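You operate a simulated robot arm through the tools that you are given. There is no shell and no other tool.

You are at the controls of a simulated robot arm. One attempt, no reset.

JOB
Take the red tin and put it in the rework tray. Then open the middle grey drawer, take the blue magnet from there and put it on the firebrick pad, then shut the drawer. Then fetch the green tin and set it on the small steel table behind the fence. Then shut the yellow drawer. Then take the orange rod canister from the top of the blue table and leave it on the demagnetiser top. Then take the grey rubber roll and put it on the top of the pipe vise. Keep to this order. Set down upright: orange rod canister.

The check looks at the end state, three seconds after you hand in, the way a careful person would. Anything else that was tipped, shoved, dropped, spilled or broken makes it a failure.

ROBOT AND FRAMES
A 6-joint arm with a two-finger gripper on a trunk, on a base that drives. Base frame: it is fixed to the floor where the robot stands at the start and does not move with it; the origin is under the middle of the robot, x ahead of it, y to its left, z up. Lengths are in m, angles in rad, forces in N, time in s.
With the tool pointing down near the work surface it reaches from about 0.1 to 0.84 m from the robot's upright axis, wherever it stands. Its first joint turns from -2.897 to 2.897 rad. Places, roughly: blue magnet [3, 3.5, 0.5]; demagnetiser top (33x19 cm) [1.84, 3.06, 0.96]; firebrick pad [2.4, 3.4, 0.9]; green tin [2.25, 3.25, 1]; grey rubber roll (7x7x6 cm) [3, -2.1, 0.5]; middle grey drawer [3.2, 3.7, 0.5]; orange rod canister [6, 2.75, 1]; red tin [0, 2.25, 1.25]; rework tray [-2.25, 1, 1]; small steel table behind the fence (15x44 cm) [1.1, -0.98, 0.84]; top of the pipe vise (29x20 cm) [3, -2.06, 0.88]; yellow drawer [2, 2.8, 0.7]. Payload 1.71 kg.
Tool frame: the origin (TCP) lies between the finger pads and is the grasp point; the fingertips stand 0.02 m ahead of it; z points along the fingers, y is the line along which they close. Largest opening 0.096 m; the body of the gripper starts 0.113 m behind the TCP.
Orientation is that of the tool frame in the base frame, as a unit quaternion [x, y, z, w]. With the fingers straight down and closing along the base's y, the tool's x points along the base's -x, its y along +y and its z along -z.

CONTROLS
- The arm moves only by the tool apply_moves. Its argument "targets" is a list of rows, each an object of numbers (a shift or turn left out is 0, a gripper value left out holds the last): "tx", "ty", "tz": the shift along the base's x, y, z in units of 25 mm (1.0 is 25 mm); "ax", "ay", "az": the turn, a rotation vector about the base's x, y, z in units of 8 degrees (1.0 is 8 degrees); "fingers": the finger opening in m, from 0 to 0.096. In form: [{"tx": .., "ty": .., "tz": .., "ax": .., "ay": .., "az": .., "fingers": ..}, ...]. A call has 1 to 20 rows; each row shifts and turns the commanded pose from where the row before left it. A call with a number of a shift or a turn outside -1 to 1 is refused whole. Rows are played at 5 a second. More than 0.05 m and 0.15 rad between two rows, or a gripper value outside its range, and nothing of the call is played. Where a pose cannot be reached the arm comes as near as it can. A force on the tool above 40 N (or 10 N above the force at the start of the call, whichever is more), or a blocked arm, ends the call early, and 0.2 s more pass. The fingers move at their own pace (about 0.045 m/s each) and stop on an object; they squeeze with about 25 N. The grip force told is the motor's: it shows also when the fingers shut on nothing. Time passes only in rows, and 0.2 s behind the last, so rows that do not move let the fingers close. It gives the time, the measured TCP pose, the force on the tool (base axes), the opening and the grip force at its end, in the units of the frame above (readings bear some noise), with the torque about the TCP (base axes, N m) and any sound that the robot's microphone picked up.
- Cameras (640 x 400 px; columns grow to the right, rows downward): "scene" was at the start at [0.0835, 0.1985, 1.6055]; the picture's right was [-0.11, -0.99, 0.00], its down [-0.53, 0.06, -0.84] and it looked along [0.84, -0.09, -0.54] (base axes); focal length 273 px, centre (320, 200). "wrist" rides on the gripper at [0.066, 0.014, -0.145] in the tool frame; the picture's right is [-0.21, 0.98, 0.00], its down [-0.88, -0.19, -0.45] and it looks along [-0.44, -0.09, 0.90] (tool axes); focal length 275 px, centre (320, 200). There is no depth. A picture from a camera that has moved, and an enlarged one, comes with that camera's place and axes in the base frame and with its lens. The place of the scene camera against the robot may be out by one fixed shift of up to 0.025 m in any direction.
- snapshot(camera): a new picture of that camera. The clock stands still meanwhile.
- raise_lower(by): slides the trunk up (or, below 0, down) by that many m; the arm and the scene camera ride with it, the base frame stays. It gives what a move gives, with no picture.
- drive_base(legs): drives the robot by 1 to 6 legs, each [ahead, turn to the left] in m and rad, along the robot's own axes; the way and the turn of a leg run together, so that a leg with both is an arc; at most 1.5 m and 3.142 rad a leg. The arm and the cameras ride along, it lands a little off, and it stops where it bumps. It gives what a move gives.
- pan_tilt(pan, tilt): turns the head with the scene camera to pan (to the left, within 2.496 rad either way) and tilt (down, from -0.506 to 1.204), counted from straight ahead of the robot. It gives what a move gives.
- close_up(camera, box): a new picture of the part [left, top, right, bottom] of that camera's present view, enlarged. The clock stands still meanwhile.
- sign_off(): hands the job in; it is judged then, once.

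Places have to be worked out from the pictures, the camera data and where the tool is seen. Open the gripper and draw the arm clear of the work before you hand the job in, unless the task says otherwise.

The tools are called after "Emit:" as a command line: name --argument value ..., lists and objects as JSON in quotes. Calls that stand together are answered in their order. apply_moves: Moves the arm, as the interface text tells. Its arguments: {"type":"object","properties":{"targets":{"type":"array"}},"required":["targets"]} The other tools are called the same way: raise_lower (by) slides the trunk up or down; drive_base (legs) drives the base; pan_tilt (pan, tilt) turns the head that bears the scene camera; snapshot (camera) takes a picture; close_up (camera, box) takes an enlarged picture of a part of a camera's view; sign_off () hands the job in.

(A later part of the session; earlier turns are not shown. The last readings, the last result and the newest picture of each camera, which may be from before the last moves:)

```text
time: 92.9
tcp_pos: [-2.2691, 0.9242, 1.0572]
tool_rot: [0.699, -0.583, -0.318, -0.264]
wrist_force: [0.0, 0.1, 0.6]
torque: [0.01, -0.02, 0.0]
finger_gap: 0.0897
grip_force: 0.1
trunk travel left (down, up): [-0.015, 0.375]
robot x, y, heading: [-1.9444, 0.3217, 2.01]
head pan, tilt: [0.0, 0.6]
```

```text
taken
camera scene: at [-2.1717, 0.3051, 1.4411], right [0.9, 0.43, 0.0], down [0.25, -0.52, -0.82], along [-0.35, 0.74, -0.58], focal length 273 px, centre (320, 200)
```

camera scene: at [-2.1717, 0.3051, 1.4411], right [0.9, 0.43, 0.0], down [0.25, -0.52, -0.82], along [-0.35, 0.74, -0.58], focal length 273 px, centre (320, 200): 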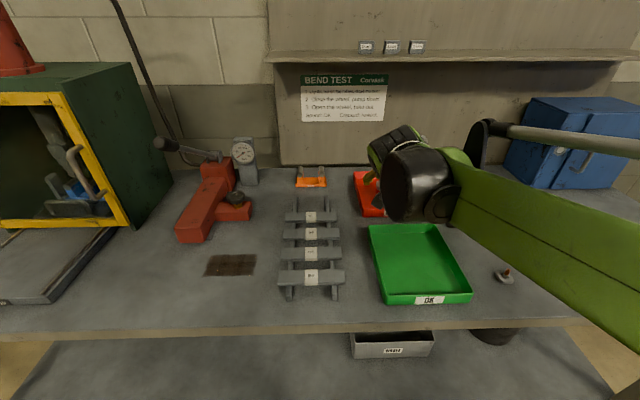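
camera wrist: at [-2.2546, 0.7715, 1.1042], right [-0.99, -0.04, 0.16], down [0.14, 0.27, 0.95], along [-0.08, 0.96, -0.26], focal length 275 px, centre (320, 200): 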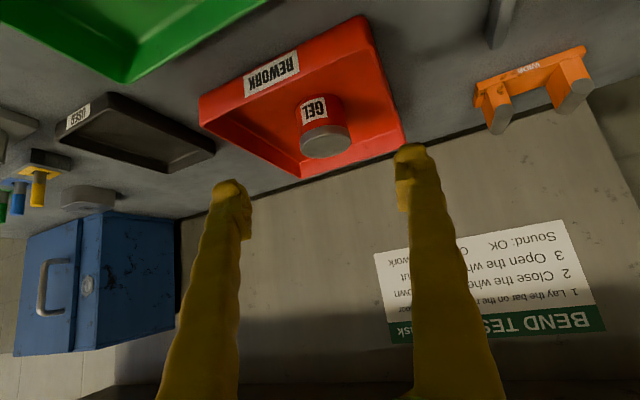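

The red tin stands in the rework tray, everything around it undisturbed. I'll back away, raise the trunk, and drive along the wall toward the grey bench with the drawers.

Emit:
drive_base --legs '[[-0.55, 0], [0, -1.547], [1.25, 0], [1.25, 0], [1.25, 0]]'

Emit:
raise_lower --by 0.16

Emit:
pan_tilt --pan 0.5 --tilt 0.35

Emit:
snapshot --camera "scene"

```text
time: 127.2
tcp_pos: [2.2088, 1.8592, 1.057]
tool_rot: [-0.09, 0.907, 0.042, 0.41]
wrist_force: [-0.4, -0.1, 0.0]
torque: [-0.03, 0.03, 0.01]
finger_gap: 0.0897
grip_force: 0.1
trunk travel left (down, up): [-0.015, 0.375]
robot x, y, heading: [1.6149, 1.529, 0.455]
head pan, tilt: [0.0, 0.6]
```

```text
time: 129.1
tcp_pos: [2.1959, 1.8531, 1.2265]
tool_rot: [-0.088, 0.903, 0.044, 0.417]
wrist_force: [0.7, -0.1, -0.5]
torque: [-0.01, -0.03, 0.01]
finger_gap: 0.0899
grip_force: 0.1
trunk travel left (down, up): [-0.175, 0.215]
robot x, y, heading: [1.6098, 1.5266, 0.458]
head pan, tilt: [0.0, 0.6]
```

```text
time: 130.0
tcp_pos: [2.1956, 1.8523, 1.2284]
tool_rot: [-0.088, 0.904, 0.044, 0.416]
wrist_force: [0.0, 0.9, -0.1]
torque: [0.02, -0.05, -0.04]
finger_gap: 0.0898
grip_force: 0.0
trunk travel left (down, up): [-0.175, 0.215]
robot x, y, heading: [1.6153, 1.5253, 0.461]
head pan, tilt: [0.499, 0.351]
```

```text
taken
camera scene: at [1.5671, 1.7906, 1.6239], right [0.82, -0.58, -0.01], down [-0.21, -0.29, -0.93], along [0.54, 0.77, -0.36], focal length 273 px, centre (320, 200)
```

scene: 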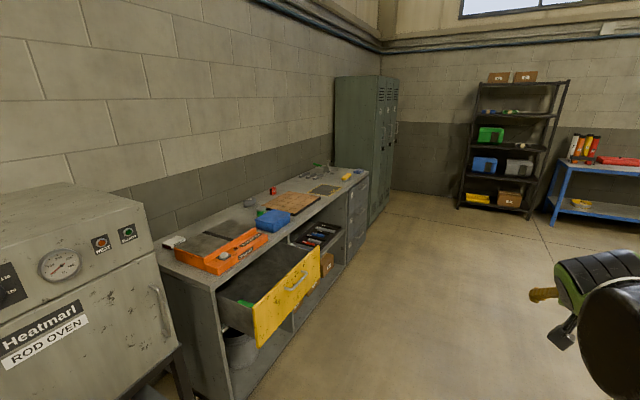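

Now the grey bench is in view; I'll enlarge the bench top, the demagnetiser, and the drawers.

Emit:
close_up --camera "scene" --box '[150, 150, 310, 250]'

Emit:
close_up --camera "scene" --box '[240, 140, 400, 240]'

Emit:
close_up --camera "scene" --box '[170, 230, 350, 342]'

```text
4.00 times, centred on (230, 200) of scene
camera zoom: at [1.5671, 1.7906, 1.6239], right [0.82, -0.58, -0.01], down [-0.21, -0.29, -0.93], along [0.54, 0.77, -0.36], focal length 1093 px, centre (680, 200)
```

zoom: 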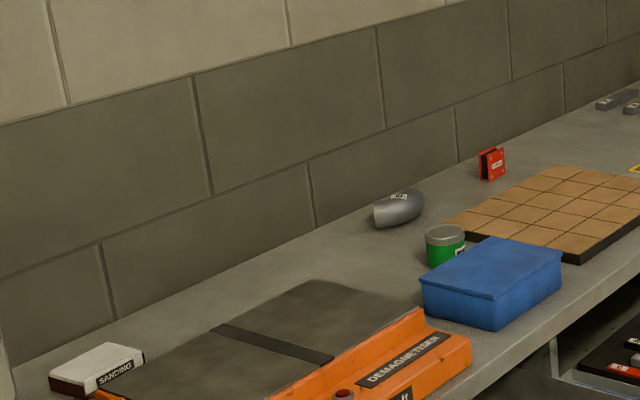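

```text
4.00 times, centred on (320, 190) of scene
camera zoom: at [1.5671, 1.7906, 1.6239], right [0.82, -0.58, -0.01], down [-0.21, -0.29, -0.93], along [0.54, 0.77, -0.36], focal length 1093 px, centre (320, 240)
```

zoom: 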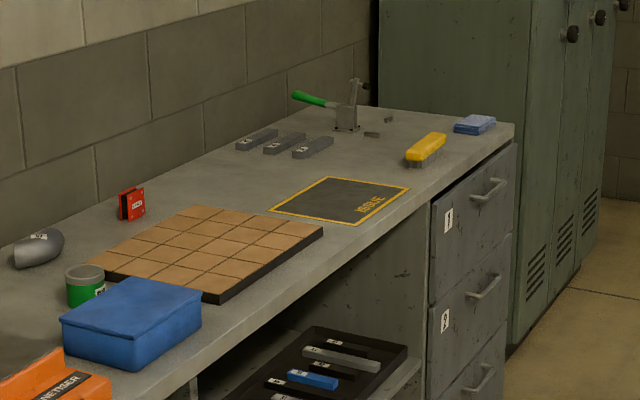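

```text
3.56 times, centred on (260, 286) of scene
camera zoom: at [1.5671, 1.7906, 1.6239], right [0.82, -0.58, -0.01], down [-0.21, -0.29, -0.93], along [0.54, 0.77, -0.36], focal length 972 px, centre (533, -106)
```

zoom: 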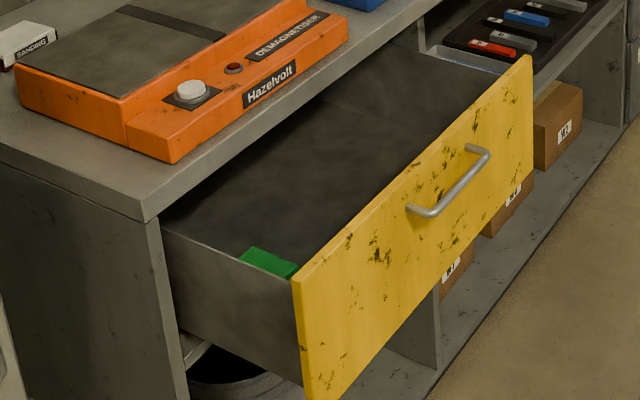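

Bench layout is clear: demagnetiser (orange) at the left, green tin behind the blue box, firebrick pad mid-bench, grey drawers 1-2-3 at the right end with the middle handle near [3.35, 3.62, 0.52]. I'll drive to stand in front of the grey drawers.

Emit:
drive_base --legs '[[1.18, 0], [1.18, 0], [0, 1.575]]'

Emit:
pan_tilt --pan 0 --tilt 0.65

Emit:
snapshot --camera "scene"

```text
time: 151.8
tcp_pos: [3.4642, 3.174, 1.2269]
tool_rot: [0.682, -0.599, -0.317, -0.273]
wrist_force: [0.5, -0.2, 0.1]
torque: [-0.02, -0.02, 0.0]
finger_gap: 0.09
grip_force: 0.0
trunk travel left (down, up): [-0.175, 0.215]
robot x, y, heading: [3.7492, 2.5718, 1.965]
head pan, tilt: [0.499, 0.351]
```

```text
time: 152.7
tcp_pos: [3.4728, 3.1516, 1.239]
tool_rot: [0.678, -0.598, -0.325, -0.278]
wrist_force: [0.5, -0.8, 1.1]
torque: [0.03, 0.04, -0.01]
finger_gap: 0.0899
grip_force: 0.1
trunk travel left (down, up): [-0.175, 0.215]
robot x, y, heading: [3.7545, 2.5712, 1.966]
head pan, tilt: [0.0, 0.649]
```

```text
taken
camera scene: at [3.5296, 2.5572, 1.5973], right [0.92, 0.38, 0.0], down [0.23, -0.57, -0.79], along [-0.3, 0.73, -0.61], focal length 273 px, centre (320, 200)
```

scene: 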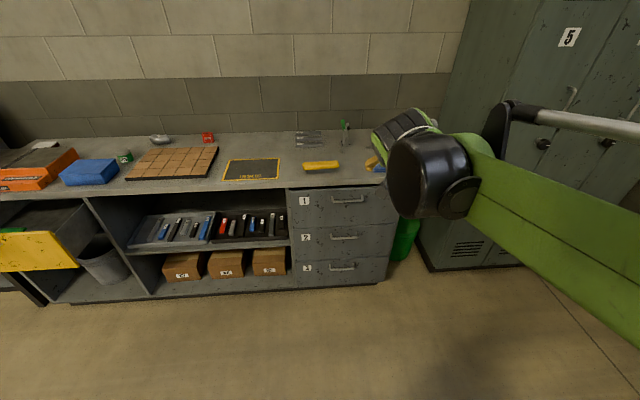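

The drawer stack spans z≈0.12–0.86, middle drawer "2" about 0.40–0.64 with its bar handle near u-aligned with me, z≈0.59. I'll square up to it (turn 0.07) and roll 0.28 m ahead, then lower the trunk.

Emit:
drive_base --legs '[[0, 0.071], [0.28, 0]]'

Emit:
raise_lower --by -0.17

Emit:
apply_moves --targets '[{"az": 0.9, "fingers": 0.05}, {"az": 0.9}, {"tz": -0.5}, {}]'

Emit:
snapshot --camera "scene"

Emit:
snapshot --camera "wrist"

```text
time: 155.7
tcp_pos: [3.3014, 3.3871, 1.2364]
tool_rot: [0.7, -0.574, -0.332, -0.265]
wrist_force: [0.0, -0.3, -0.1]
torque: [-0.01, 0.0, 0.03]
finger_gap: 0.0904
grip_force: 0.1
trunk travel left (down, up): [-0.175, 0.215]
robot x, y, heading: [3.6283, 2.8206, 2.036]
head pan, tilt: [0.0, 0.649]
```

```text
time: 157.7
tcp_pos: [3.3082, 3.3777, 1.0715]
tool_rot: [0.699, -0.572, -0.336, -0.266]
wrist_force: [0.8, -0.1, 0.6]
torque: [0.04, -0.03, 0.01]
finger_gap: 0.0902
grip_force: 0.1
trunk travel left (down, up): [-0.005, 0.385]
robot x, y, heading: [3.6241, 2.8219, 2.031]
head pan, tilt: [0.0, 0.649]
```

```text
time: 158.7
tcp_pos: [3.309, 3.378, 1.0594]
tool_rot: [0.765, -0.48, -0.367, -0.222]
wrist_force: [-0.2, 0.2, 0.0]
torque: [0.0, 0.03, 0.02]
finger_gap: 0.0501
grip_force: 0.3
trunk travel left (down, up): [-0.005, 0.385]
robot x, y, heading: [3.6275, 2.8213, 2.031]
head pan, tilt: [0.0, 0.649]
```

```text
taken
camera scene: at [3.4019, 2.7994, 1.4269], right [0.89, 0.45, 0.0], down [0.28, -0.55, -0.79], along [-0.35, 0.7, -0.62], focal length 273 px, centre (320, 200)
```

scene: 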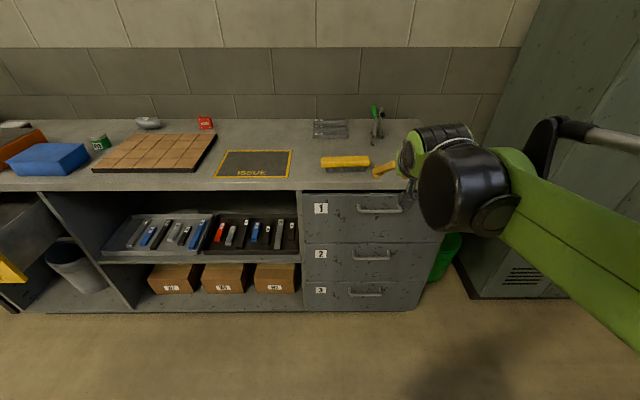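

```text
taken
camera wrist: at [3.3642, 3.2338, 1.0996], right [-0.93, -0.31, 0.17], down [0.09, 0.27, 0.96], along [-0.35, 0.91, -0.23], focal length 275 px, centre (320, 200)
```

wrist: 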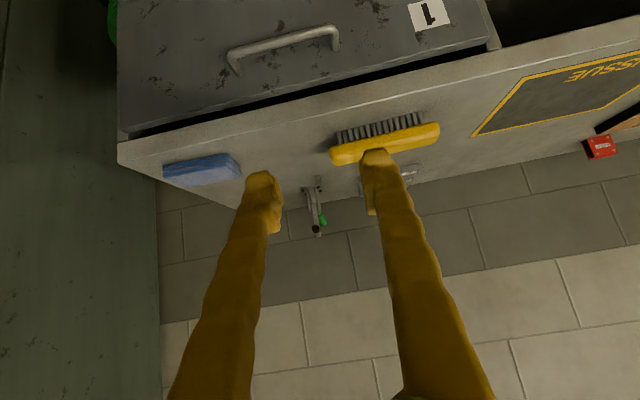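

Handle 2 is at about u 4.50, n 1.665, z 0.60 in wall-aligned terms. I'll roll the tool 90° so the fingers close vertically, flatten the pitch to about 20° and back off slightly.

Emit:
apply_moves --targets '[{"ax": -0.3266, "ay": 0.6488, "az": -0.5916, "tx": 0.09, "ty": -0.179}, {"ax": -0.3266, "ay": 0.6488, "az": -0.5916, "tx": 0.09, "ty": -0.179}, {"ax": -0.3266, "ay": 0.6488, "az": -0.5916, "tx": 0.09, "ty": -0.179}, {"ax": -0.3266, "ay": 0.6488, "az": -0.5916, "tx": 0.09, "ty": -0.179}, {"ax": -0.3266, "ay": 0.6488, "az": -0.5916, "tx": 0.09, "ty": -0.179}, {"ax": -0.3266, "ay": 0.6488, "az": -0.5916, "tx": 0.09, "ty": -0.179}, {"ax": -0.3266, "ay": 0.6488, "az": -0.5916, "tx": 0.09, "ty": -0.179}, {"ax": -0.3266, "ay": 0.6488, "az": -0.5916, "tx": 0.09, "ty": -0.179}, {"ax": -0.3266, "ay": 0.6488, "az": -0.5916, "tx": 0.09, "ty": -0.179}, {"ax": -0.3266, "ay": 0.6488, "az": -0.5916, "tx": 0.09, "ty": -0.179}, {"ax": -0.3266, "ay": 0.6488, "az": -0.5916, "tx": 0.09, "ty": -0.179}, {"ax": -0.3266, "ay": 0.6488, "az": -0.5916, "tx": 0.09, "ty": -0.179}, {"ax": 0.7076, "ay": 0.3559}, {"ax": 0.7076, "ay": 0.3559}, {"ax": 0.7076, "ay": 0.3559}, {}]'

Emit:
snapshot --camera "wrist"

Emit:
snapshot --camera "scene"

```text
time: 162.1
tcp_pos: [3.3347, 3.3247, 1.0596]
tool_rot: [-0.183, 0.799, 0.557, -0.136]
wrist_force: [-0.3, -0.2, 0.6]
torque: [0.0, -0.01, 0.02]
finger_gap: 0.0502
grip_force: 0.1
trunk travel left (down, up): [-0.005, 0.385]
robot x, y, heading: [3.628, 2.822, 2.035]
head pan, tilt: [0.0, 0.649]
```

```text
taken
camera wrist: at [3.3364, 3.1777, 1.1226], right [0.05, 0.4, 0.92], down [1.0, -0.04, -0.03], along [0.02, 0.92, -0.4], focal length 275 px, centre (320, 200)
```

wrist: 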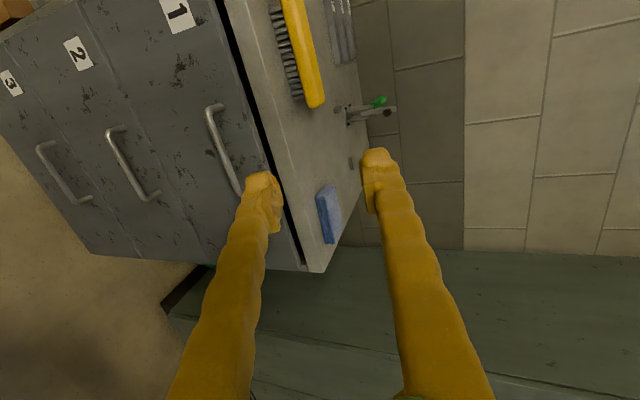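

```text
taken
camera scene: at [3.4019, 2.7994, 1.4269], right [0.89, 0.45, 0.0], down [0.28, -0.55, -0.79], along [-0.35, 0.7, -0.62], focal length 273 px, centre (320, 200)
```

scene: 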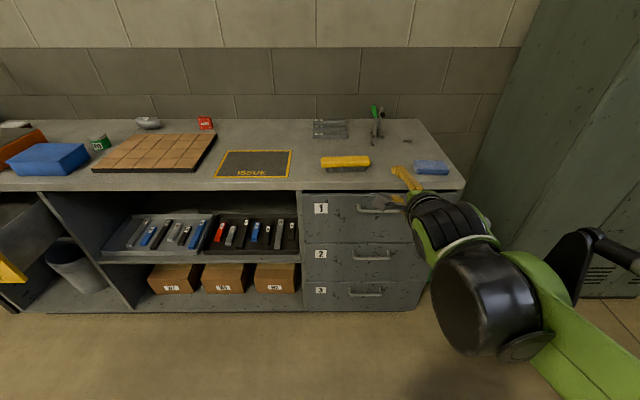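

The wrist view agrees (handle 2 at z≈0.60 if it stands ~4.5 cm proud). I'll lower the tool 0.40 m in front of the drawers, keeping ~0.19 m off the handles.

Emit:
apply_moves --targets '[{"tz": -1, "tx": 0.05, "ty": 0.025}, {"tz": -1, "tx": 0.05, "ty": 0.025}, {"tz": -1, "tx": 0.05, "ty": 0.025}, {"tz": -1, "tx": 0.05, "ty": 0.025}, {"tz": -1, "tx": 0.05, "ty": 0.025}, {"tz": -1, "tx": 0.05, "ty": 0.025}, {"tz": -1, "tx": 0.05, "ty": 0.025}, {"tz": -1, "tx": 0.05, "ty": 0.025}, {"tz": -1, "tx": 0.05, "ty": 0.025}, {"tz": -1, "tx": 0.05, "ty": 0.025}, {"tz": -1, "tx": 0.05, "ty": 0.025}, {"tz": -1, "tx": 0.05, "ty": 0.025}, {"tz": -1, "tx": 0.05, "ty": 0.025}, {"tz": -1, "tx": 0.05, "ty": 0.025}, {"tz": -1, "tx": 0.05, "ty": 0.025}, {"tz": -1, "tx": 0.05, "ty": 0.025}, {}]'

Emit:
snapshot --camera "wrist"

Emit:
snapshot --camera "scene"

```text
time: 165.7
tcp_pos: [3.3416, 3.3539, 0.7828]
tool_rot: [-0.184, 0.8, 0.555, -0.136]
wrist_force: [0.8, -0.5, 0.1]
torque: [0.01, 0.01, -0.02]
finger_gap: 0.0504
grip_force: 0.0
out of reach, approached as far as the arm can: row 11, 12, 13, 14, 15, 16
trunk travel left (down, up): [-0.005, 0.385]
robot x, y, heading: [3.6284, 2.8189, 2.036]
head pan, tilt: [0.0, 0.649]
```

```text
taken
camera wrist: at [3.3419, 3.2072, 0.8468], right [0.05, 0.4, 0.91], down [1.0, -0.04, -0.03], along [0.03, 0.91, -0.4], focal length 275 px, centre (320, 200)
```

wrist: 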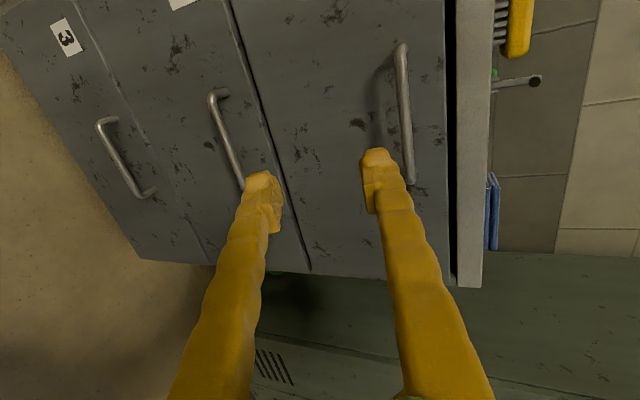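

```text
taken
camera scene: at [3.4018, 2.7995, 1.4269], right [0.89, 0.45, 0.0], down [0.28, -0.55, -0.79], along [-0.35, 0.7, -0.62], focal length 273 px, centre (320, 200)
```

scene: 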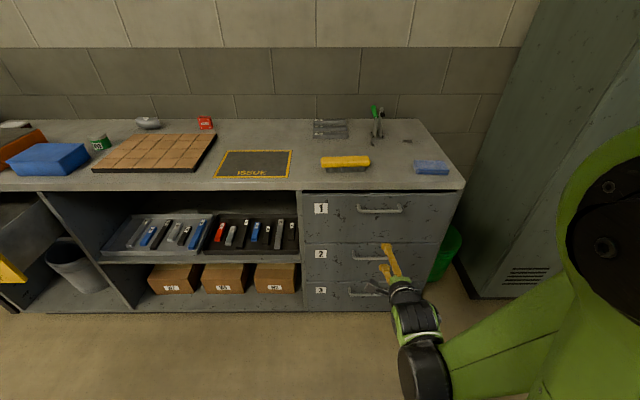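

The arm ran out of range at z 0.78 with the flat pitch, so I'll steepen the tool to about 50° down and then lower to the handle's height.

Emit:
apply_moves --targets '[{"ax": -0.8376, "ay": -0.4212}, {"ax": -0.8376, "ay": -0.4212}, {"ax": -0.8376, "ay": -0.4212}, {"ax": -0.8376, "ay": -0.4212}, {"tz": -0.8}, {"tz": -0.8}, {"tz": -0.8}, {"tz": -0.8}, {"tz": -0.8}, {"tz": -0.8}, {"tz": -0.8}, {}]'

Emit:
snapshot --camera "wrist"

Emit:
snapshot --camera "scene"

```text
time: 168.2
tcp_pos: [3.341, 3.353, 0.6493]
tool_rot: [-0.21, 0.917, 0.329, -0.08]
wrist_force: [0.5, -0.5, 0.3]
torque: [0.06, -0.01, 0.0]
finger_gap: 0.0502
grip_force: 0.1
out of reach, approached as far as the arm can: row 11
trunk travel left (down, up): [-0.005, 0.385]
robot x, y, heading: [3.6275, 2.8232, 2.035]
head pan, tilt: [0.0, 0.649]
```

```text
taken
camera wrist: at [3.3188, 3.2516, 0.7697], right [-0.14, 0.77, 0.62], down [0.98, 0.0, 0.22], along [0.17, 0.64, -0.75], focal length 275 px, centre (320, 200)
```

wrist: 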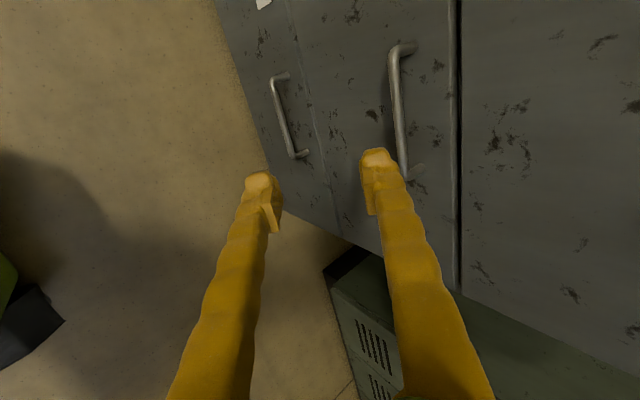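

```text
taken
camera scene: at [3.4018, 2.7996, 1.4269], right [0.89, 0.45, 0.0], down [0.28, -0.55, -0.79], along [-0.35, 0.7, -0.62], focal length 273 px, centre (320, 200)
```

scene: 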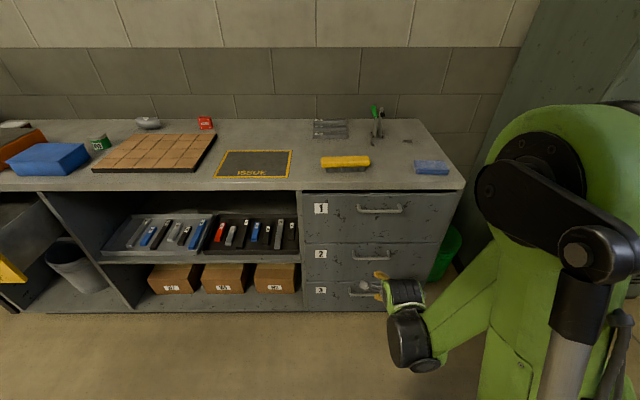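

The limit appears again near z 0.65. I'll look at the arm itself to understand which part is running out of range.

Emit:
pan_tilt --pan -1.0 --tilt 0.6

Emit:
snapshot --camera "scene"

```text
time: 169.5
tcp_pos: [3.3406, 3.3532, 0.6502]
tool_rot: [-0.21, 0.917, 0.329, -0.08]
wrist_force: [0.0, -0.8, -1.4]
torque: [0.02, 0.0, 0.02]
finger_gap: 0.05
grip_force: 0.1
trunk travel left (down, up): [-0.005, 0.385]
robot x, y, heading: [3.6249, 2.8226, 2.033]
head pan, tilt: [-1.0, 0.6]
```

```text
taken
camera scene: at [3.4857, 2.7981, 1.4317], right [0.86, -0.51, 0.01], down [-0.28, -0.5, -0.82], along [0.42, 0.7, -0.57], focal length 273 px, centre (320, 200)
```

scene: 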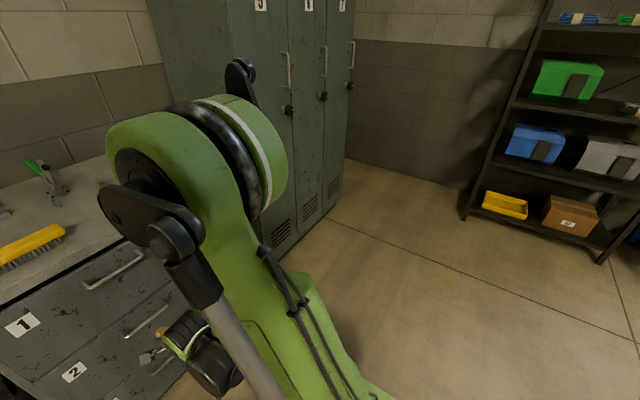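

The elbow is high and the forearm nearly vertical, so the fold limit eases with more reach. I'll move the tool forward a bit while lowering and see whether it goes down.

Emit:
apply_moves --targets '[{"tx": -0.32, "ty": 0.64}, {"tx": -0.32, "ty": 0.64}, {"tx": -0.32, "ty": 0.64, "tz": -0.4}, {"tx": -0.32, "ty": 0.64, "tz": -0.4}, {"tz": -0.6}, {}]'

Emit:
snapshot --camera "wrist"

```text
time: 170.9
tcp_pos: [3.3078, 3.4184, 0.6157]
tool_rot: [-0.21, 0.917, 0.331, -0.08]
wrist_force: [0.1, 0.2, 0.4]
torque: [-0.04, -0.02, 0.01]
finger_gap: 0.05
grip_force: 0.0
trunk travel left (down, up): [-0.005, 0.385]
robot x, y, heading: [3.6274, 2.8262, 2.037]
head pan, tilt: [-1.0, 0.6]
```

```text
taken
camera wrist: at [3.286, 3.3161, 0.7365], right [-0.14, 0.77, 0.62], down [0.98, 0.0, 0.22], along [0.16, 0.64, -0.75], focal length 275 px, centre (320, 200)
```

wrist: 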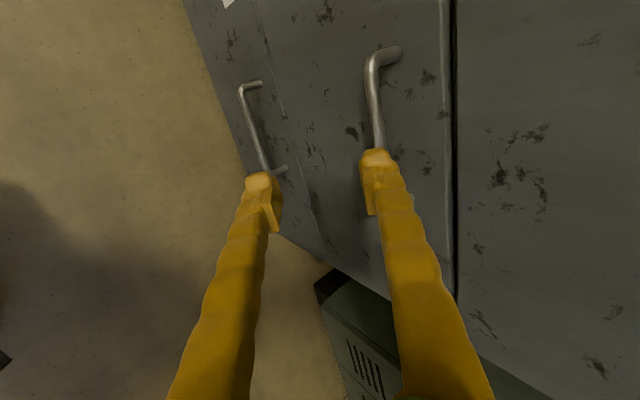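

Triangulating the bar from three wrist views: handle 2 bar at n≈1.689, z≈0.560, about 4 cm proud of the drawer face. I'll shift over it, then come in along the tool axis part of the way and check.

Emit:
apply_moves --targets '[{"tx": -0.398, "ty": 0.79, "tz": 0.732, "fingers": 0.042}, {"tx": -0.398, "ty": 0.79, "tz": 0.732}, {"tx": -0.256, "ty": 0.509, "tz": -0.69}, {"tx": -0.256, "ty": 0.509, "tz": -0.69}, {}]'

Emit:
snapshot --camera "wrist"

```text
time: 172.1
tcp_pos: [3.2753, 3.4828, 0.616]
tool_rot: [-0.21, 0.917, 0.331, -0.081]
wrist_force: [-0.2, 0.4, -0.9]
torque: [-0.01, -0.01, 0.05]
finger_gap: 0.0419
grip_force: 0.0
trunk travel left (down, up): [-0.005, 0.385]
robot x, y, heading: [3.6251, 2.8193, 2.03]
head pan, tilt: [-1.0, 0.6]
```

```text
taken
camera wrist: at [3.2533, 3.38, 0.737], right [-0.14, 0.77, 0.62], down [0.98, 0.0, 0.22], along [0.16, 0.64, -0.75], focal length 275 px, centre (320, 200)
```

wrist: 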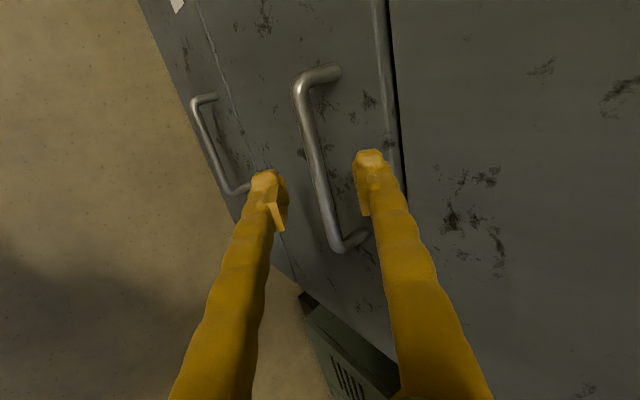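

The bar lies centred between the fingers in the wrist view, about 5–7 cm ahead along the tool axis. I'll advance 4 cm and look again.

Emit:
apply_moves --targets '[{"tx": -0.229, "ty": 0.455, "tz": -0.616}, {"tx": -0.229, "ty": 0.455, "tz": -0.616}, {}]'

Emit:
snapshot --camera "wrist"

```text
time: 172.9
tcp_pos: [3.265, 3.5054, 0.5873]
tool_rot: [-0.21, 0.916, 0.331, -0.081]
wrist_force: [-0.2, -0.2, -0.5]
torque: [-0.01, 0.01, 0.02]
finger_gap: 0.0422
grip_force: 0.0
trunk travel left (down, up): [-0.005, 0.385]
robot x, y, heading: [3.6241, 2.8199, 2.038]
head pan, tilt: [-1.0, 0.6]
```

```text
taken
camera wrist: at [3.2437, 3.4032, 0.7072], right [-0.14, 0.77, 0.62], down [0.98, 0.0, 0.22], along [0.16, 0.64, -0.75], focal length 275 px, centre (320, 200)
```

wrist: 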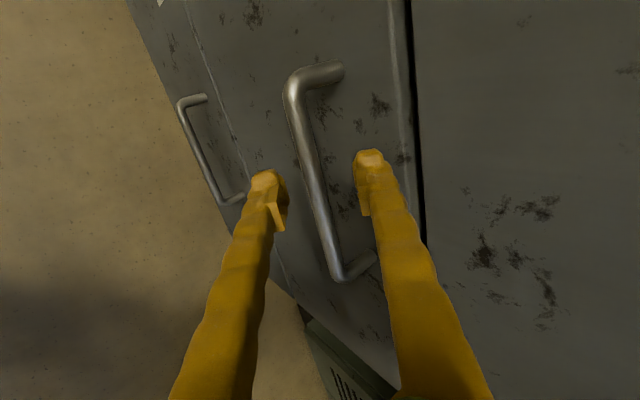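

The bar still looks slightly beyond the fingertips. I'll advance another 2.5 cm along the tool axis, force-guarded.

Emit:
apply_moves --targets '[{"tx": -0.143, "ty": 0.284, "tz": -0.385}, {"tx": -0.143, "ty": 0.284, "tz": -0.385}, {}]'

Emit:
snapshot --camera "wrist"

```text
time: 173.4
tcp_pos: [3.266, 3.5047, 0.5847]
tool_rot: [-0.209, 0.914, 0.337, -0.082]
wrist_force: [-0.7, -0.3, -0.3]
torque: [0.01, 0.0, 0.02]
finger_gap: 0.0422
grip_force: 0.1
trunk travel left (down, up): [-0.005, 0.385]
robot x, y, heading: [3.6267, 2.8261, 2.033]
head pan, tilt: [-1.0, 0.6]
stopped in row 2: the force on the tool passed its limit at 49 N (the readings are from after the stop); the commanded pose is now the measured one
```

```text
taken
camera wrist: at [3.245, 3.4003, 0.7048], right [-0.14, 0.76, 0.64], down [0.98, 0.0, 0.21], along [0.16, 0.65, -0.74], focal length 275 px, centre (320, 200)
```

wrist: 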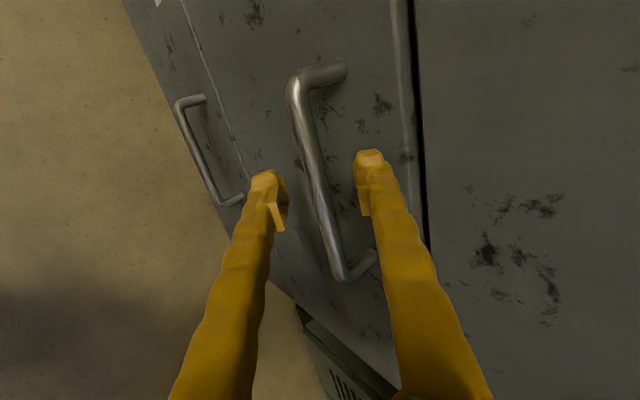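

The upper fingertip touched the drawer face (now released), which means the bar is already between the pads at about n 1.667, z 0.578. I'll close the fingers on it.

Emit:
apply_moves --targets '[{"fingers": 0.0}, {}, {}, {}]'

Emit:
snapshot --camera "wrist"

```text
time: 174.4
tcp_pos: [3.2662, 3.5051, 0.584]
tool_rot: [-0.21, 0.915, 0.335, -0.081]
wrist_force: [10.4, -21.7, -21.1]
torque: [-0.22, -0.47, 0.31]
finger_gap: 0.011
grip_force: 35.0
trunk travel left (down, up): [-0.005, 0.385]
robot x, y, heading: [3.6251, 2.8235, 2.036]
head pan, tilt: [-1.0, 0.6]
```

```text
taken
camera wrist: at [3.2447, 3.4006, 0.7034], right [-0.14, 0.76, 0.63], down [0.98, 0.0, 0.21], along [0.16, 0.65, -0.75], focal length 275 px, centre (320, 200)
```

wrist: 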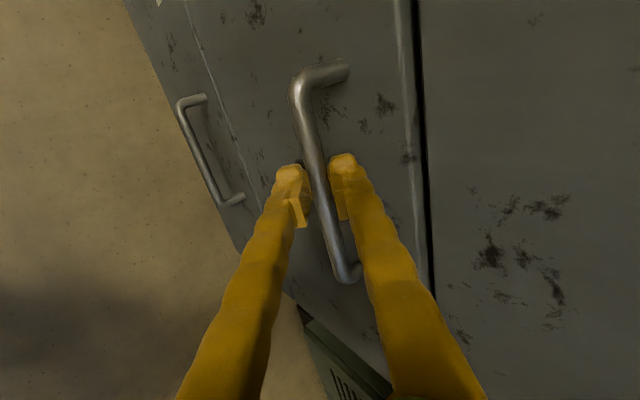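

The bar is gripped (gap 11 mm). I'll ease off the side load a few millimetres, then pull by reversing the base a little, checking.

Emit:
apply_moves --targets '[{"tx": 0.054, "ty": -0.107, "tz": -0.1}, {}]'

Emit:
drive_base --legs '[[-0.08, 0]]'

Emit:
snapshot --camera "wrist"

```text
time: 175.0
tcp_pos: [3.2668, 3.5022, 0.5822]
tool_rot: [-0.209, 0.914, 0.338, -0.083]
wrist_force: [-6.5, 2.5, 17.1]
torque: [0.34, -0.16, 0.4]
finger_gap: 0.011
grip_force: 35.1
trunk travel left (down, up): [-0.005, 0.385]
robot x, y, heading: [3.6274, 2.8248, 2.033]
head pan, tilt: [-1.0, 0.6]
```

```text
time: 176.2
tcp_pos: [3.3045, 3.4304, 0.5805]
tool_rot: [-0.21, 0.915, 0.335, -0.081]
wrist_force: [-3.1, -3.6, -11.1]
torque: [0.03, -0.34, 0.4]
finger_gap: 0.0085
grip_force: 35.5
trunk travel left (down, up): [-0.005, 0.385]
robot x, y, heading: [3.6601, 2.7534, 2.038]
head pan, tilt: [-1.0, 0.6]
```

```text
taken
camera wrist: at [3.2831, 3.3269, 0.7001], right [-0.14, 0.76, 0.63], down [0.98, 0.0, 0.21], along [0.16, 0.65, -0.75], focal length 275 px, centre (320, 200)
```

wrist: 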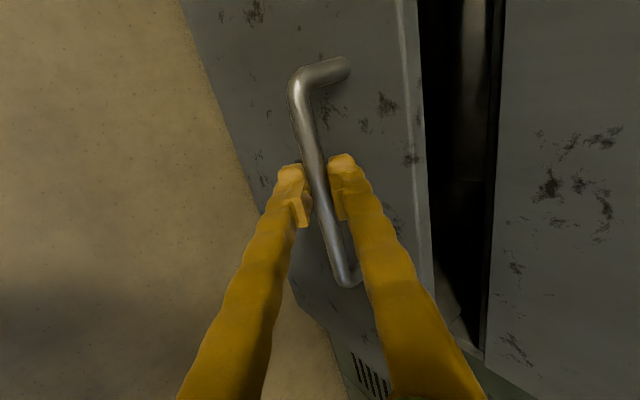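

The drawer is sliding out (8 cm). Continuing to reverse another 0.18 m.

Emit:
drive_base --legs '[[-0.18, 0]]'

Emit:
pan_tilt --pan 0 --tilt 0.75

Emit:
snapshot --camera "scene"

Emit:
snapshot --camera "wrist"

```text
time: 176.9
tcp_pos: [3.3169, 3.4078, 0.6117]
tool_rot: [-0.208, 0.908, 0.353, -0.087]
wrist_force: [0.7, -0.6, 0.0]
torque: [0.06, -0.01, 0.02]
finger_gap: 0.0001
grip_force: 29.8
trunk travel left (down, up): [-0.005, 0.385]
robot x, y, heading: [3.6621, 2.7459, 2.032]
head pan, tilt: [-1.0, 0.6]
stopped in leg 1: the force on the tool passed its limit at 184 N (the readings are from after the stop); the commanded pose is now the measured one
```

```text
time: 178.2
tcp_pos: [3.3145, 3.412, 0.6064]
tool_rot: [-0.208, 0.909, 0.352, -0.086]
wrist_force: [-0.4, -0.7, -0.3]
torque: [-0.01, 0.0, -0.01]
finger_gap: 0.0
grip_force: 30.0
trunk travel left (down, up): [-0.005, 0.385]
robot x, y, heading: [3.6585, 2.748, 2.031]
head pan, tilt: [0.0, 0.75]
```

```text
taken
camera scene: at [3.4399, 2.7236, 1.4183], right [0.9, 0.45, 0.0], down [0.31, -0.62, -0.72], along [-0.32, 0.64, -0.69], focal length 273 px, centre (320, 200)
```

scene: 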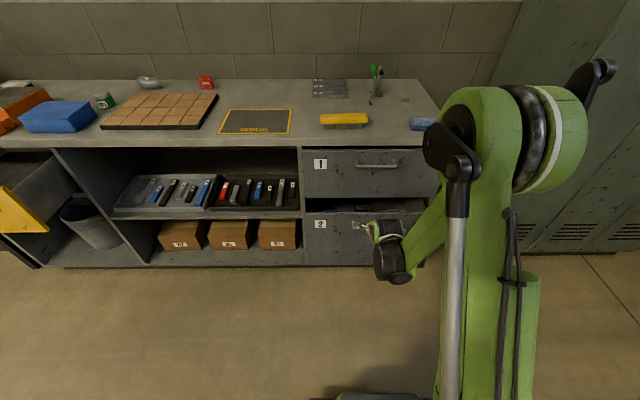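

```text
taken
camera wrist: at [3.2947, 3.304, 0.7236], right [-0.13, 0.74, 0.66], down [0.98, -0.01, 0.2], along [0.15, 0.67, -0.73], focal length 275 px, centre (320, 200)
```

wrist: 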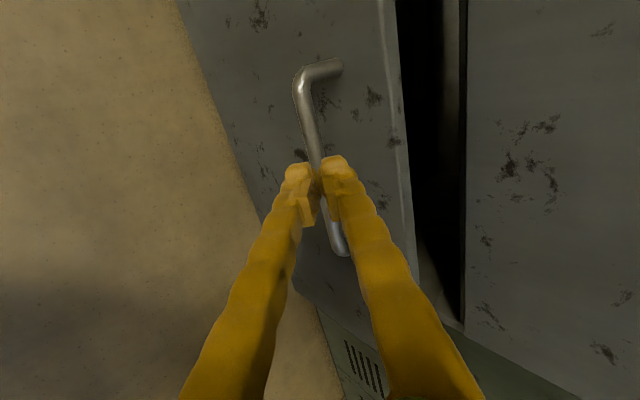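

The grip slipped off the bar as it pulled along the finger direction; the drawer is out about 8 cm and nothing else moved. I'll open, back off along the tool axis, and steepen the tool to about 75° so one finger hooks squarely behind the bar.

Emit:
apply_moves --targets '[{"tx": 0.2, "ty": -0.4, "tz": 0.6}, {"tx": 0.2, "ty": -0.4, "tz": 0.6}, {"tz": 0.9, "fingers": 0.05}, {"tz": 0.9}, {"ax": -0.745, "ay": -0.3745}, {"ax": -0.745, "ay": -0.3745}, {"ax": -0.745, "ay": -0.3745}, {"ax": -0.745, "ay": -0.3745}, {}]'

Emit:
snapshot --camera "wrist"

Emit:
snapshot --camera "scene"

```text
time: 180.2
tcp_pos: [3.3251, 3.3905, 0.6826]
tool_rot: [-0.221, 0.966, 0.132, -0.031]
wrist_force: [-0.8, -0.4, -0.2]
torque: [0.01, 0.01, -0.01]
finger_gap: 0.0501
grip_force: 0.0
trunk travel left (down, up): [-0.005, 0.385]
robot x, y, heading: [3.6614, 2.7477, 2.032]
head pan, tilt: [0.0, 0.75]
```

```text
taken
camera wrist: at [3.2768, 3.3395, 0.8255], right [-0.22, 0.94, 0.26], down [0.92, 0.11, 0.38], along [0.32, 0.33, -0.89], focal length 275 px, centre (320, 200)
```

wrist: 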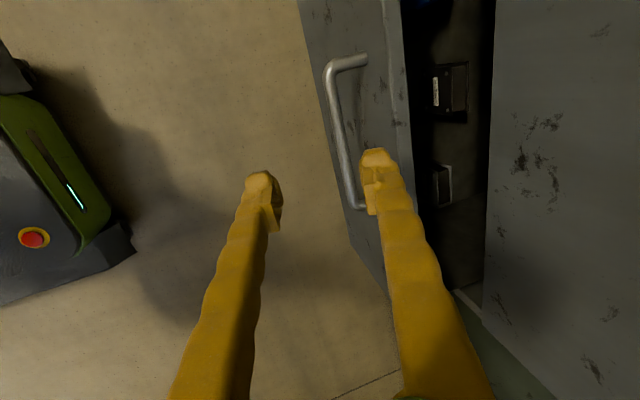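

```text
taken
camera scene: at [3.4399, 2.7236, 1.4183], right [0.89, 0.45, 0.0], down [0.31, -0.62, -0.72], along [-0.32, 0.64, -0.69], focal length 273 px, centre (320, 200)
```

scene: 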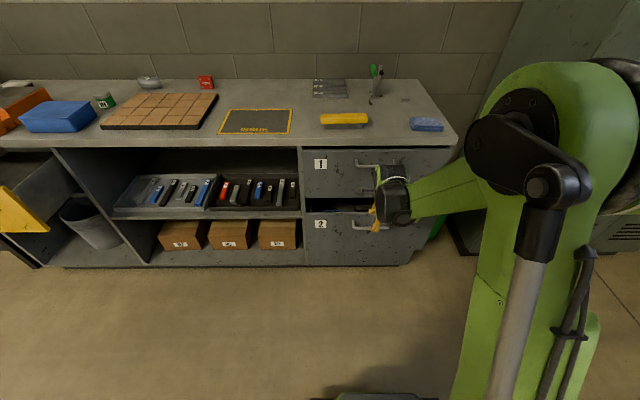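

The bar is now at n≈1.586, z≈0.578, and the drawer interior is starting to show. I'll line up over it and lower the fingers to straddle the bar.

Emit:
apply_moves --targets '[{"tx": -0.406, "ty": 0.808, "tz": -0.568, "fingers": 0.038}, {}, {"tx": -0.095, "ty": 0.189, "tz": -0.771}, {"tx": -0.095, "ty": 0.189, "tz": -0.771}, {"tx": -0.095, "ty": 0.189, "tz": -0.771}, {}]'

Emit:
snapshot --camera "wrist"

```text
time: 181.6
tcp_pos: [3.3049, 3.4245, 0.6102]
tool_rot: [-0.221, 0.966, 0.133, -0.031]
wrist_force: [1.0, 0.3, 0.4]
torque: [0.0, 0.01, 0.05]
finger_gap: 0.038
grip_force: 0.1
trunk travel left (down, up): [-0.005, 0.385]
robot x, y, heading: [3.6609, 2.7491, 2.031]
head pan, tilt: [0.0, 0.75]
```

```text
taken
camera wrist: at [3.2585, 3.3735, 0.7526], right [-0.22, 0.94, 0.26], down [0.92, 0.11, 0.38], along [0.32, 0.33, -0.89], focal length 275 px, centre (320, 200)
```

wrist: 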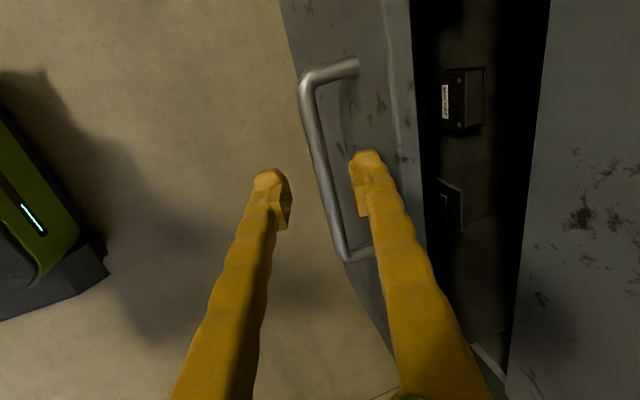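

The bar sits between the fingers. I'll lower the last 4 cm and then close on it.

Emit:
apply_moves --targets '[{"tx": -0.095, "ty": 0.189, "tz": -0.771}, {"tx": -0.095, "ty": 0.189, "tz": -0.771}, {}]'

Emit:
snapshot --camera "wrist"

```text
time: 182.4
tcp_pos: [3.2997, 3.4347, 0.573]
tool_rot: [-0.221, 0.966, 0.133, -0.032]
wrist_force: [-1.6, 0.0, 0.7]
torque: [-0.03, 0.02, 0.0]
finger_gap: 0.038
grip_force: 0.1
trunk travel left (down, up): [-0.005, 0.385]
robot x, y, heading: [3.6635, 2.7505, 2.033]
head pan, tilt: [0.0, 0.75]
```

```text
taken
camera wrist: at [3.2537, 3.3824, 0.7157], right [-0.22, 0.94, 0.26], down [0.92, 0.11, 0.38], along [0.32, 0.33, -0.89], focal length 275 px, centre (320, 200)
```

wrist: 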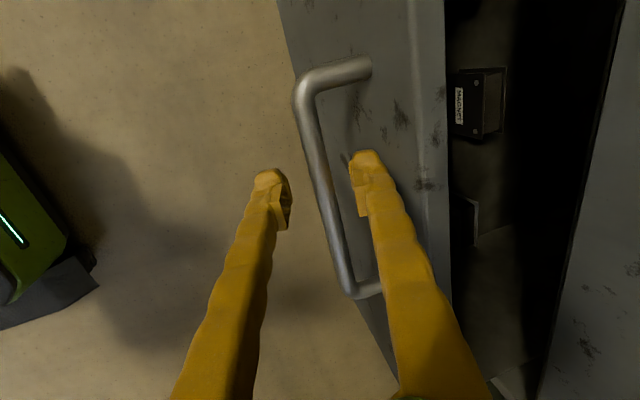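

Bar centred between the fingers at the right depth; closing.

Emit:
apply_moves --targets '[{"fingers": 0.0}, {}, {}, {}]'

Emit:
snapshot --camera "wrist"

```text
time: 183.4
tcp_pos: [3.3007, 3.4343, 0.5734]
tool_rot: [-0.221, 0.966, 0.133, -0.031]
wrist_force: [1.7, -1.7, 3.2]
torque: [0.07, -0.08, 0.49]
finger_gap: 0.0068
grip_force: 34.7
trunk travel left (down, up): [-0.005, 0.385]
robot x, y, heading: [3.662, 2.7503, 2.031]
head pan, tilt: [0.0, 0.75]
```

```text
taken
camera wrist: at [3.2538, 3.3823, 0.7159], right [-0.22, 0.94, 0.26], down [0.92, 0.11, 0.38], along [0.32, 0.33, -0.89], focal length 275 px, centre (320, 200)
```

wrist: 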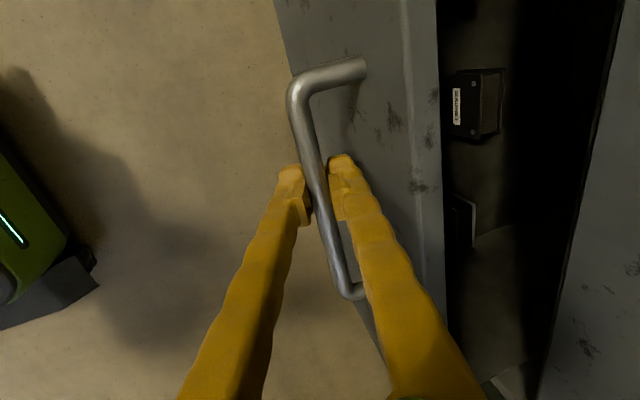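

The gap of 7 mm says the bar is only at the very tips. I'll reopen, go 1.5 cm deeper, and close again.

Emit:
apply_moves --targets '[{"fingers": 0.036}, {}, {}, {"tx": -0.07, "ty": 0.14, "tz": -0.6}, {}, {"fingers": 0.0}, {}, {}, {}]'

Emit:
snapshot --camera "wrist"

```text
time: 185.4
tcp_pos: [3.2996, 3.4381, 0.5586]
tool_rot: [-0.221, 0.966, 0.133, -0.031]
wrist_force: [1.3, -0.4, -1.1]
torque: [0.11, -0.09, 0.49]
finger_gap: 0.0061
grip_force: 33.3
trunk travel left (down, up): [-0.005, 0.385]
robot x, y, heading: [3.6655, 2.7516, 2.031]
head pan, tilt: [0.0, 0.75]
```

```text
taken
camera wrist: at [3.2523, 3.3864, 0.7004], right [-0.22, 0.94, 0.26], down [0.92, 0.11, 0.38], along [0.32, 0.33, -0.89], focal length 275 px, centre (320, 200)
```

wrist: 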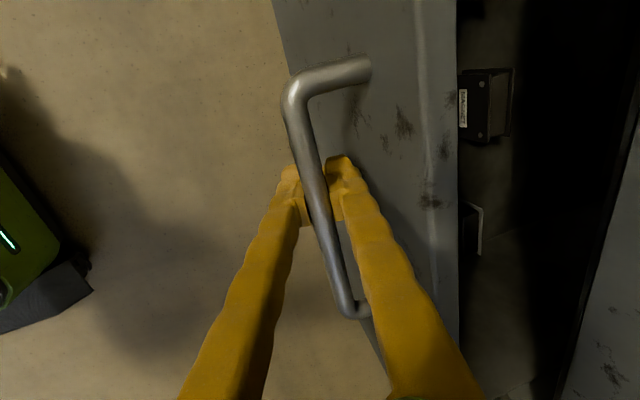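

Now the bar is well inside the fingers. I'll pull slowly with the arm straight out along -n, a few centimetres first.

Emit:
apply_moves --targets '[{"tx": 0.09, "ty": -0.179}, {"tx": 0.18, "ty": -0.357}, {"tx": 0.18, "ty": -0.357}, {"tx": 0.18, "ty": -0.357}, {}]'

Emit:
snapshot --camera "wrist"

```text
time: 186.6
tcp_pos: [3.316, 3.4069, 0.5572]
tool_rot: [-0.221, 0.966, 0.134, -0.031]
wrist_force: [-0.9, -2.8, 22.8]
torque: [-0.02, -0.09, 0.52]
finger_gap: 0.0059
grip_force: 32.9
trunk travel left (down, up): [-0.005, 0.385]
robot x, y, heading: [3.6647, 2.7483, 2.033]
head pan, tilt: [0.0, 0.75]
```

```text
taken
camera wrist: at [3.2685, 3.3546, 0.7003], right [-0.22, 0.94, 0.27], down [0.92, 0.11, 0.38], along [0.32, 0.33, -0.89], focal length 275 px, centre (320, 200)
```

wrist: 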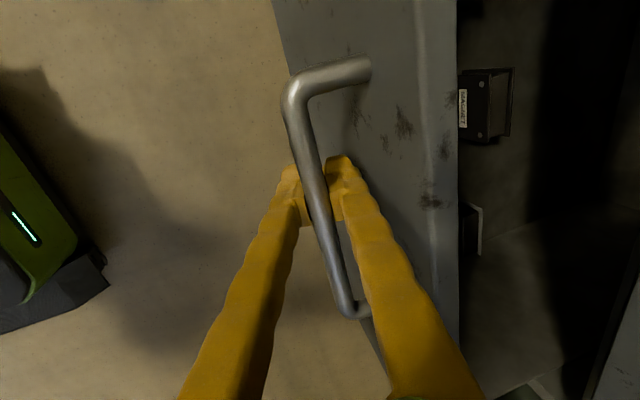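

The drawer follows smoothly. I'll keep pulling in further 2 cm rows with a slight upward relief.

Emit:
apply_moves --targets '[{"tz": 0.12}, {"tx": 0.27, "ty": -0.536}, {"tx": 0.27, "ty": -0.536}, {"tx": 0.27, "ty": -0.536}, {"tx": 0.27, "ty": -0.536}, {}]'

Emit:
snapshot --camera "wrist"

Emit:
snapshot --camera "scene"

```text
time: 187.6
tcp_pos: [3.3389, 3.3613, 0.5697]
tool_rot: [-0.221, 0.965, 0.139, -0.034]
wrist_force: [-0.5, 0.2, -12.1]
torque: [0.05, -0.33, 0.23]
finger_gap: 0.0065
grip_force: 34.7
trunk travel left (down, up): [-0.005, 0.385]
robot x, y, heading: [3.6593, 2.7522, 2.033]
head pan, tilt: [0.0, 0.75]
stopped in row 5: the force on the tool passed its limit at 43 N (the readings are from after the stop); the commanded pose is now the measured one
```

```text
taken
camera wrist: at [3.2926, 3.3077, 0.712], right [-0.22, 0.93, 0.28], down [0.92, 0.11, 0.37], along [0.32, 0.34, -0.89], focal length 275 px, centre (320, 200)
```

wrist: 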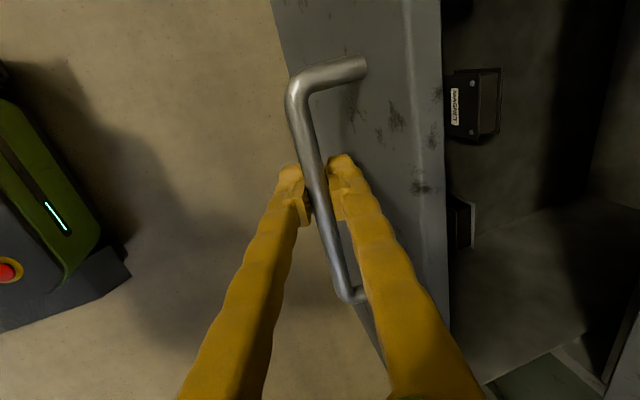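

```text
taken
camera scene: at [3.4394, 2.7244, 1.4183], right [0.89, 0.45, 0.0], down [0.31, -0.62, -0.72], along [-0.32, 0.64, -0.69], focal length 273 px, centre (320, 200)
```

scene: 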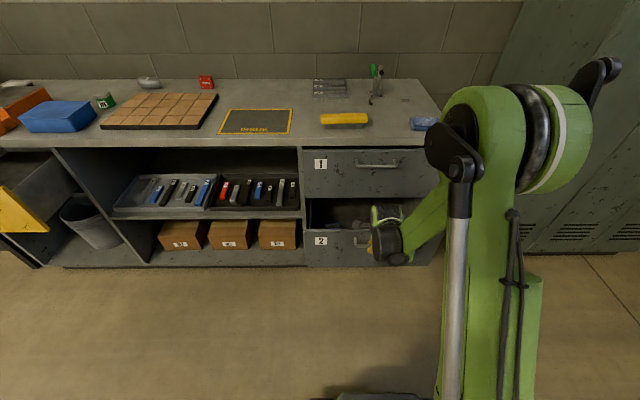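

The drawer is out about 16 cm. I'll continue with gentler 1 cm rows.

Emit:
apply_moves --targets '[{"tz": -0.1}, {"tx": 0.135, "ty": -0.268}, {"tx": 0.18, "ty": -0.357}, {"tx": 0.18, "ty": -0.357}, {"tx": 0.18, "ty": -0.357}, {"tx": 0.18, "ty": -0.357}, {"tx": 0.18, "ty": -0.357}, {}]'

Emit:
snapshot --camera "wrist"

Emit:
close_up --camera "scene" --box '[290, 140, 450, 240]'

```text
time: 189.4
tcp_pos: [3.3656, 3.3096, 0.567]
tool_rot: [-0.22, 0.965, 0.14, -0.032]
wrist_force: [0.3, -1.1, 21.2]
torque: [0.09, -0.22, 0.43]
finger_gap: 0.006
grip_force: 34.1
trunk travel left (down, up): [-0.005, 0.385]
robot x, y, heading: [3.6606, 2.7486, 2.031]
head pan, tilt: [0.0, 0.75]
```

```text
taken
camera wrist: at [3.3195, 3.2555, 0.7096], right [-0.22, 0.93, 0.28], down [0.92, 0.11, 0.37], along [0.32, 0.34, -0.89], focal length 275 px, centre (320, 200)
```

wrist: 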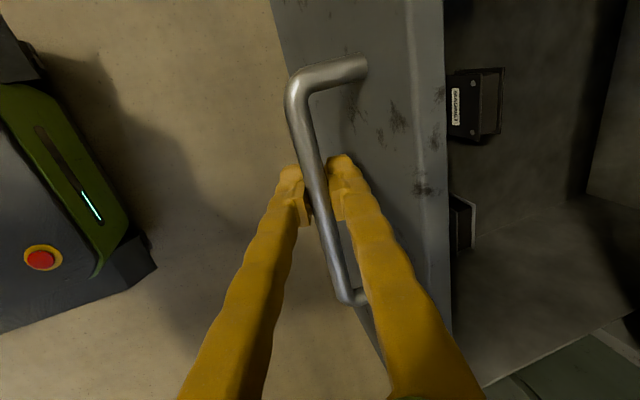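

```text
4.00 times, centred on (370, 190) of scene
camera zoom: at [3.4405, 2.7224, 1.4183], right [0.89, 0.45, 0.0], down [0.31, -0.62, -0.72], along [-0.32, 0.65, -0.69], focal length 1093 px, centre (120, 240)
```

zoom: 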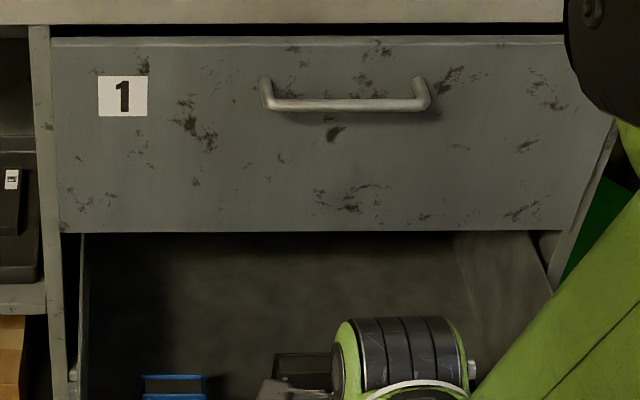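

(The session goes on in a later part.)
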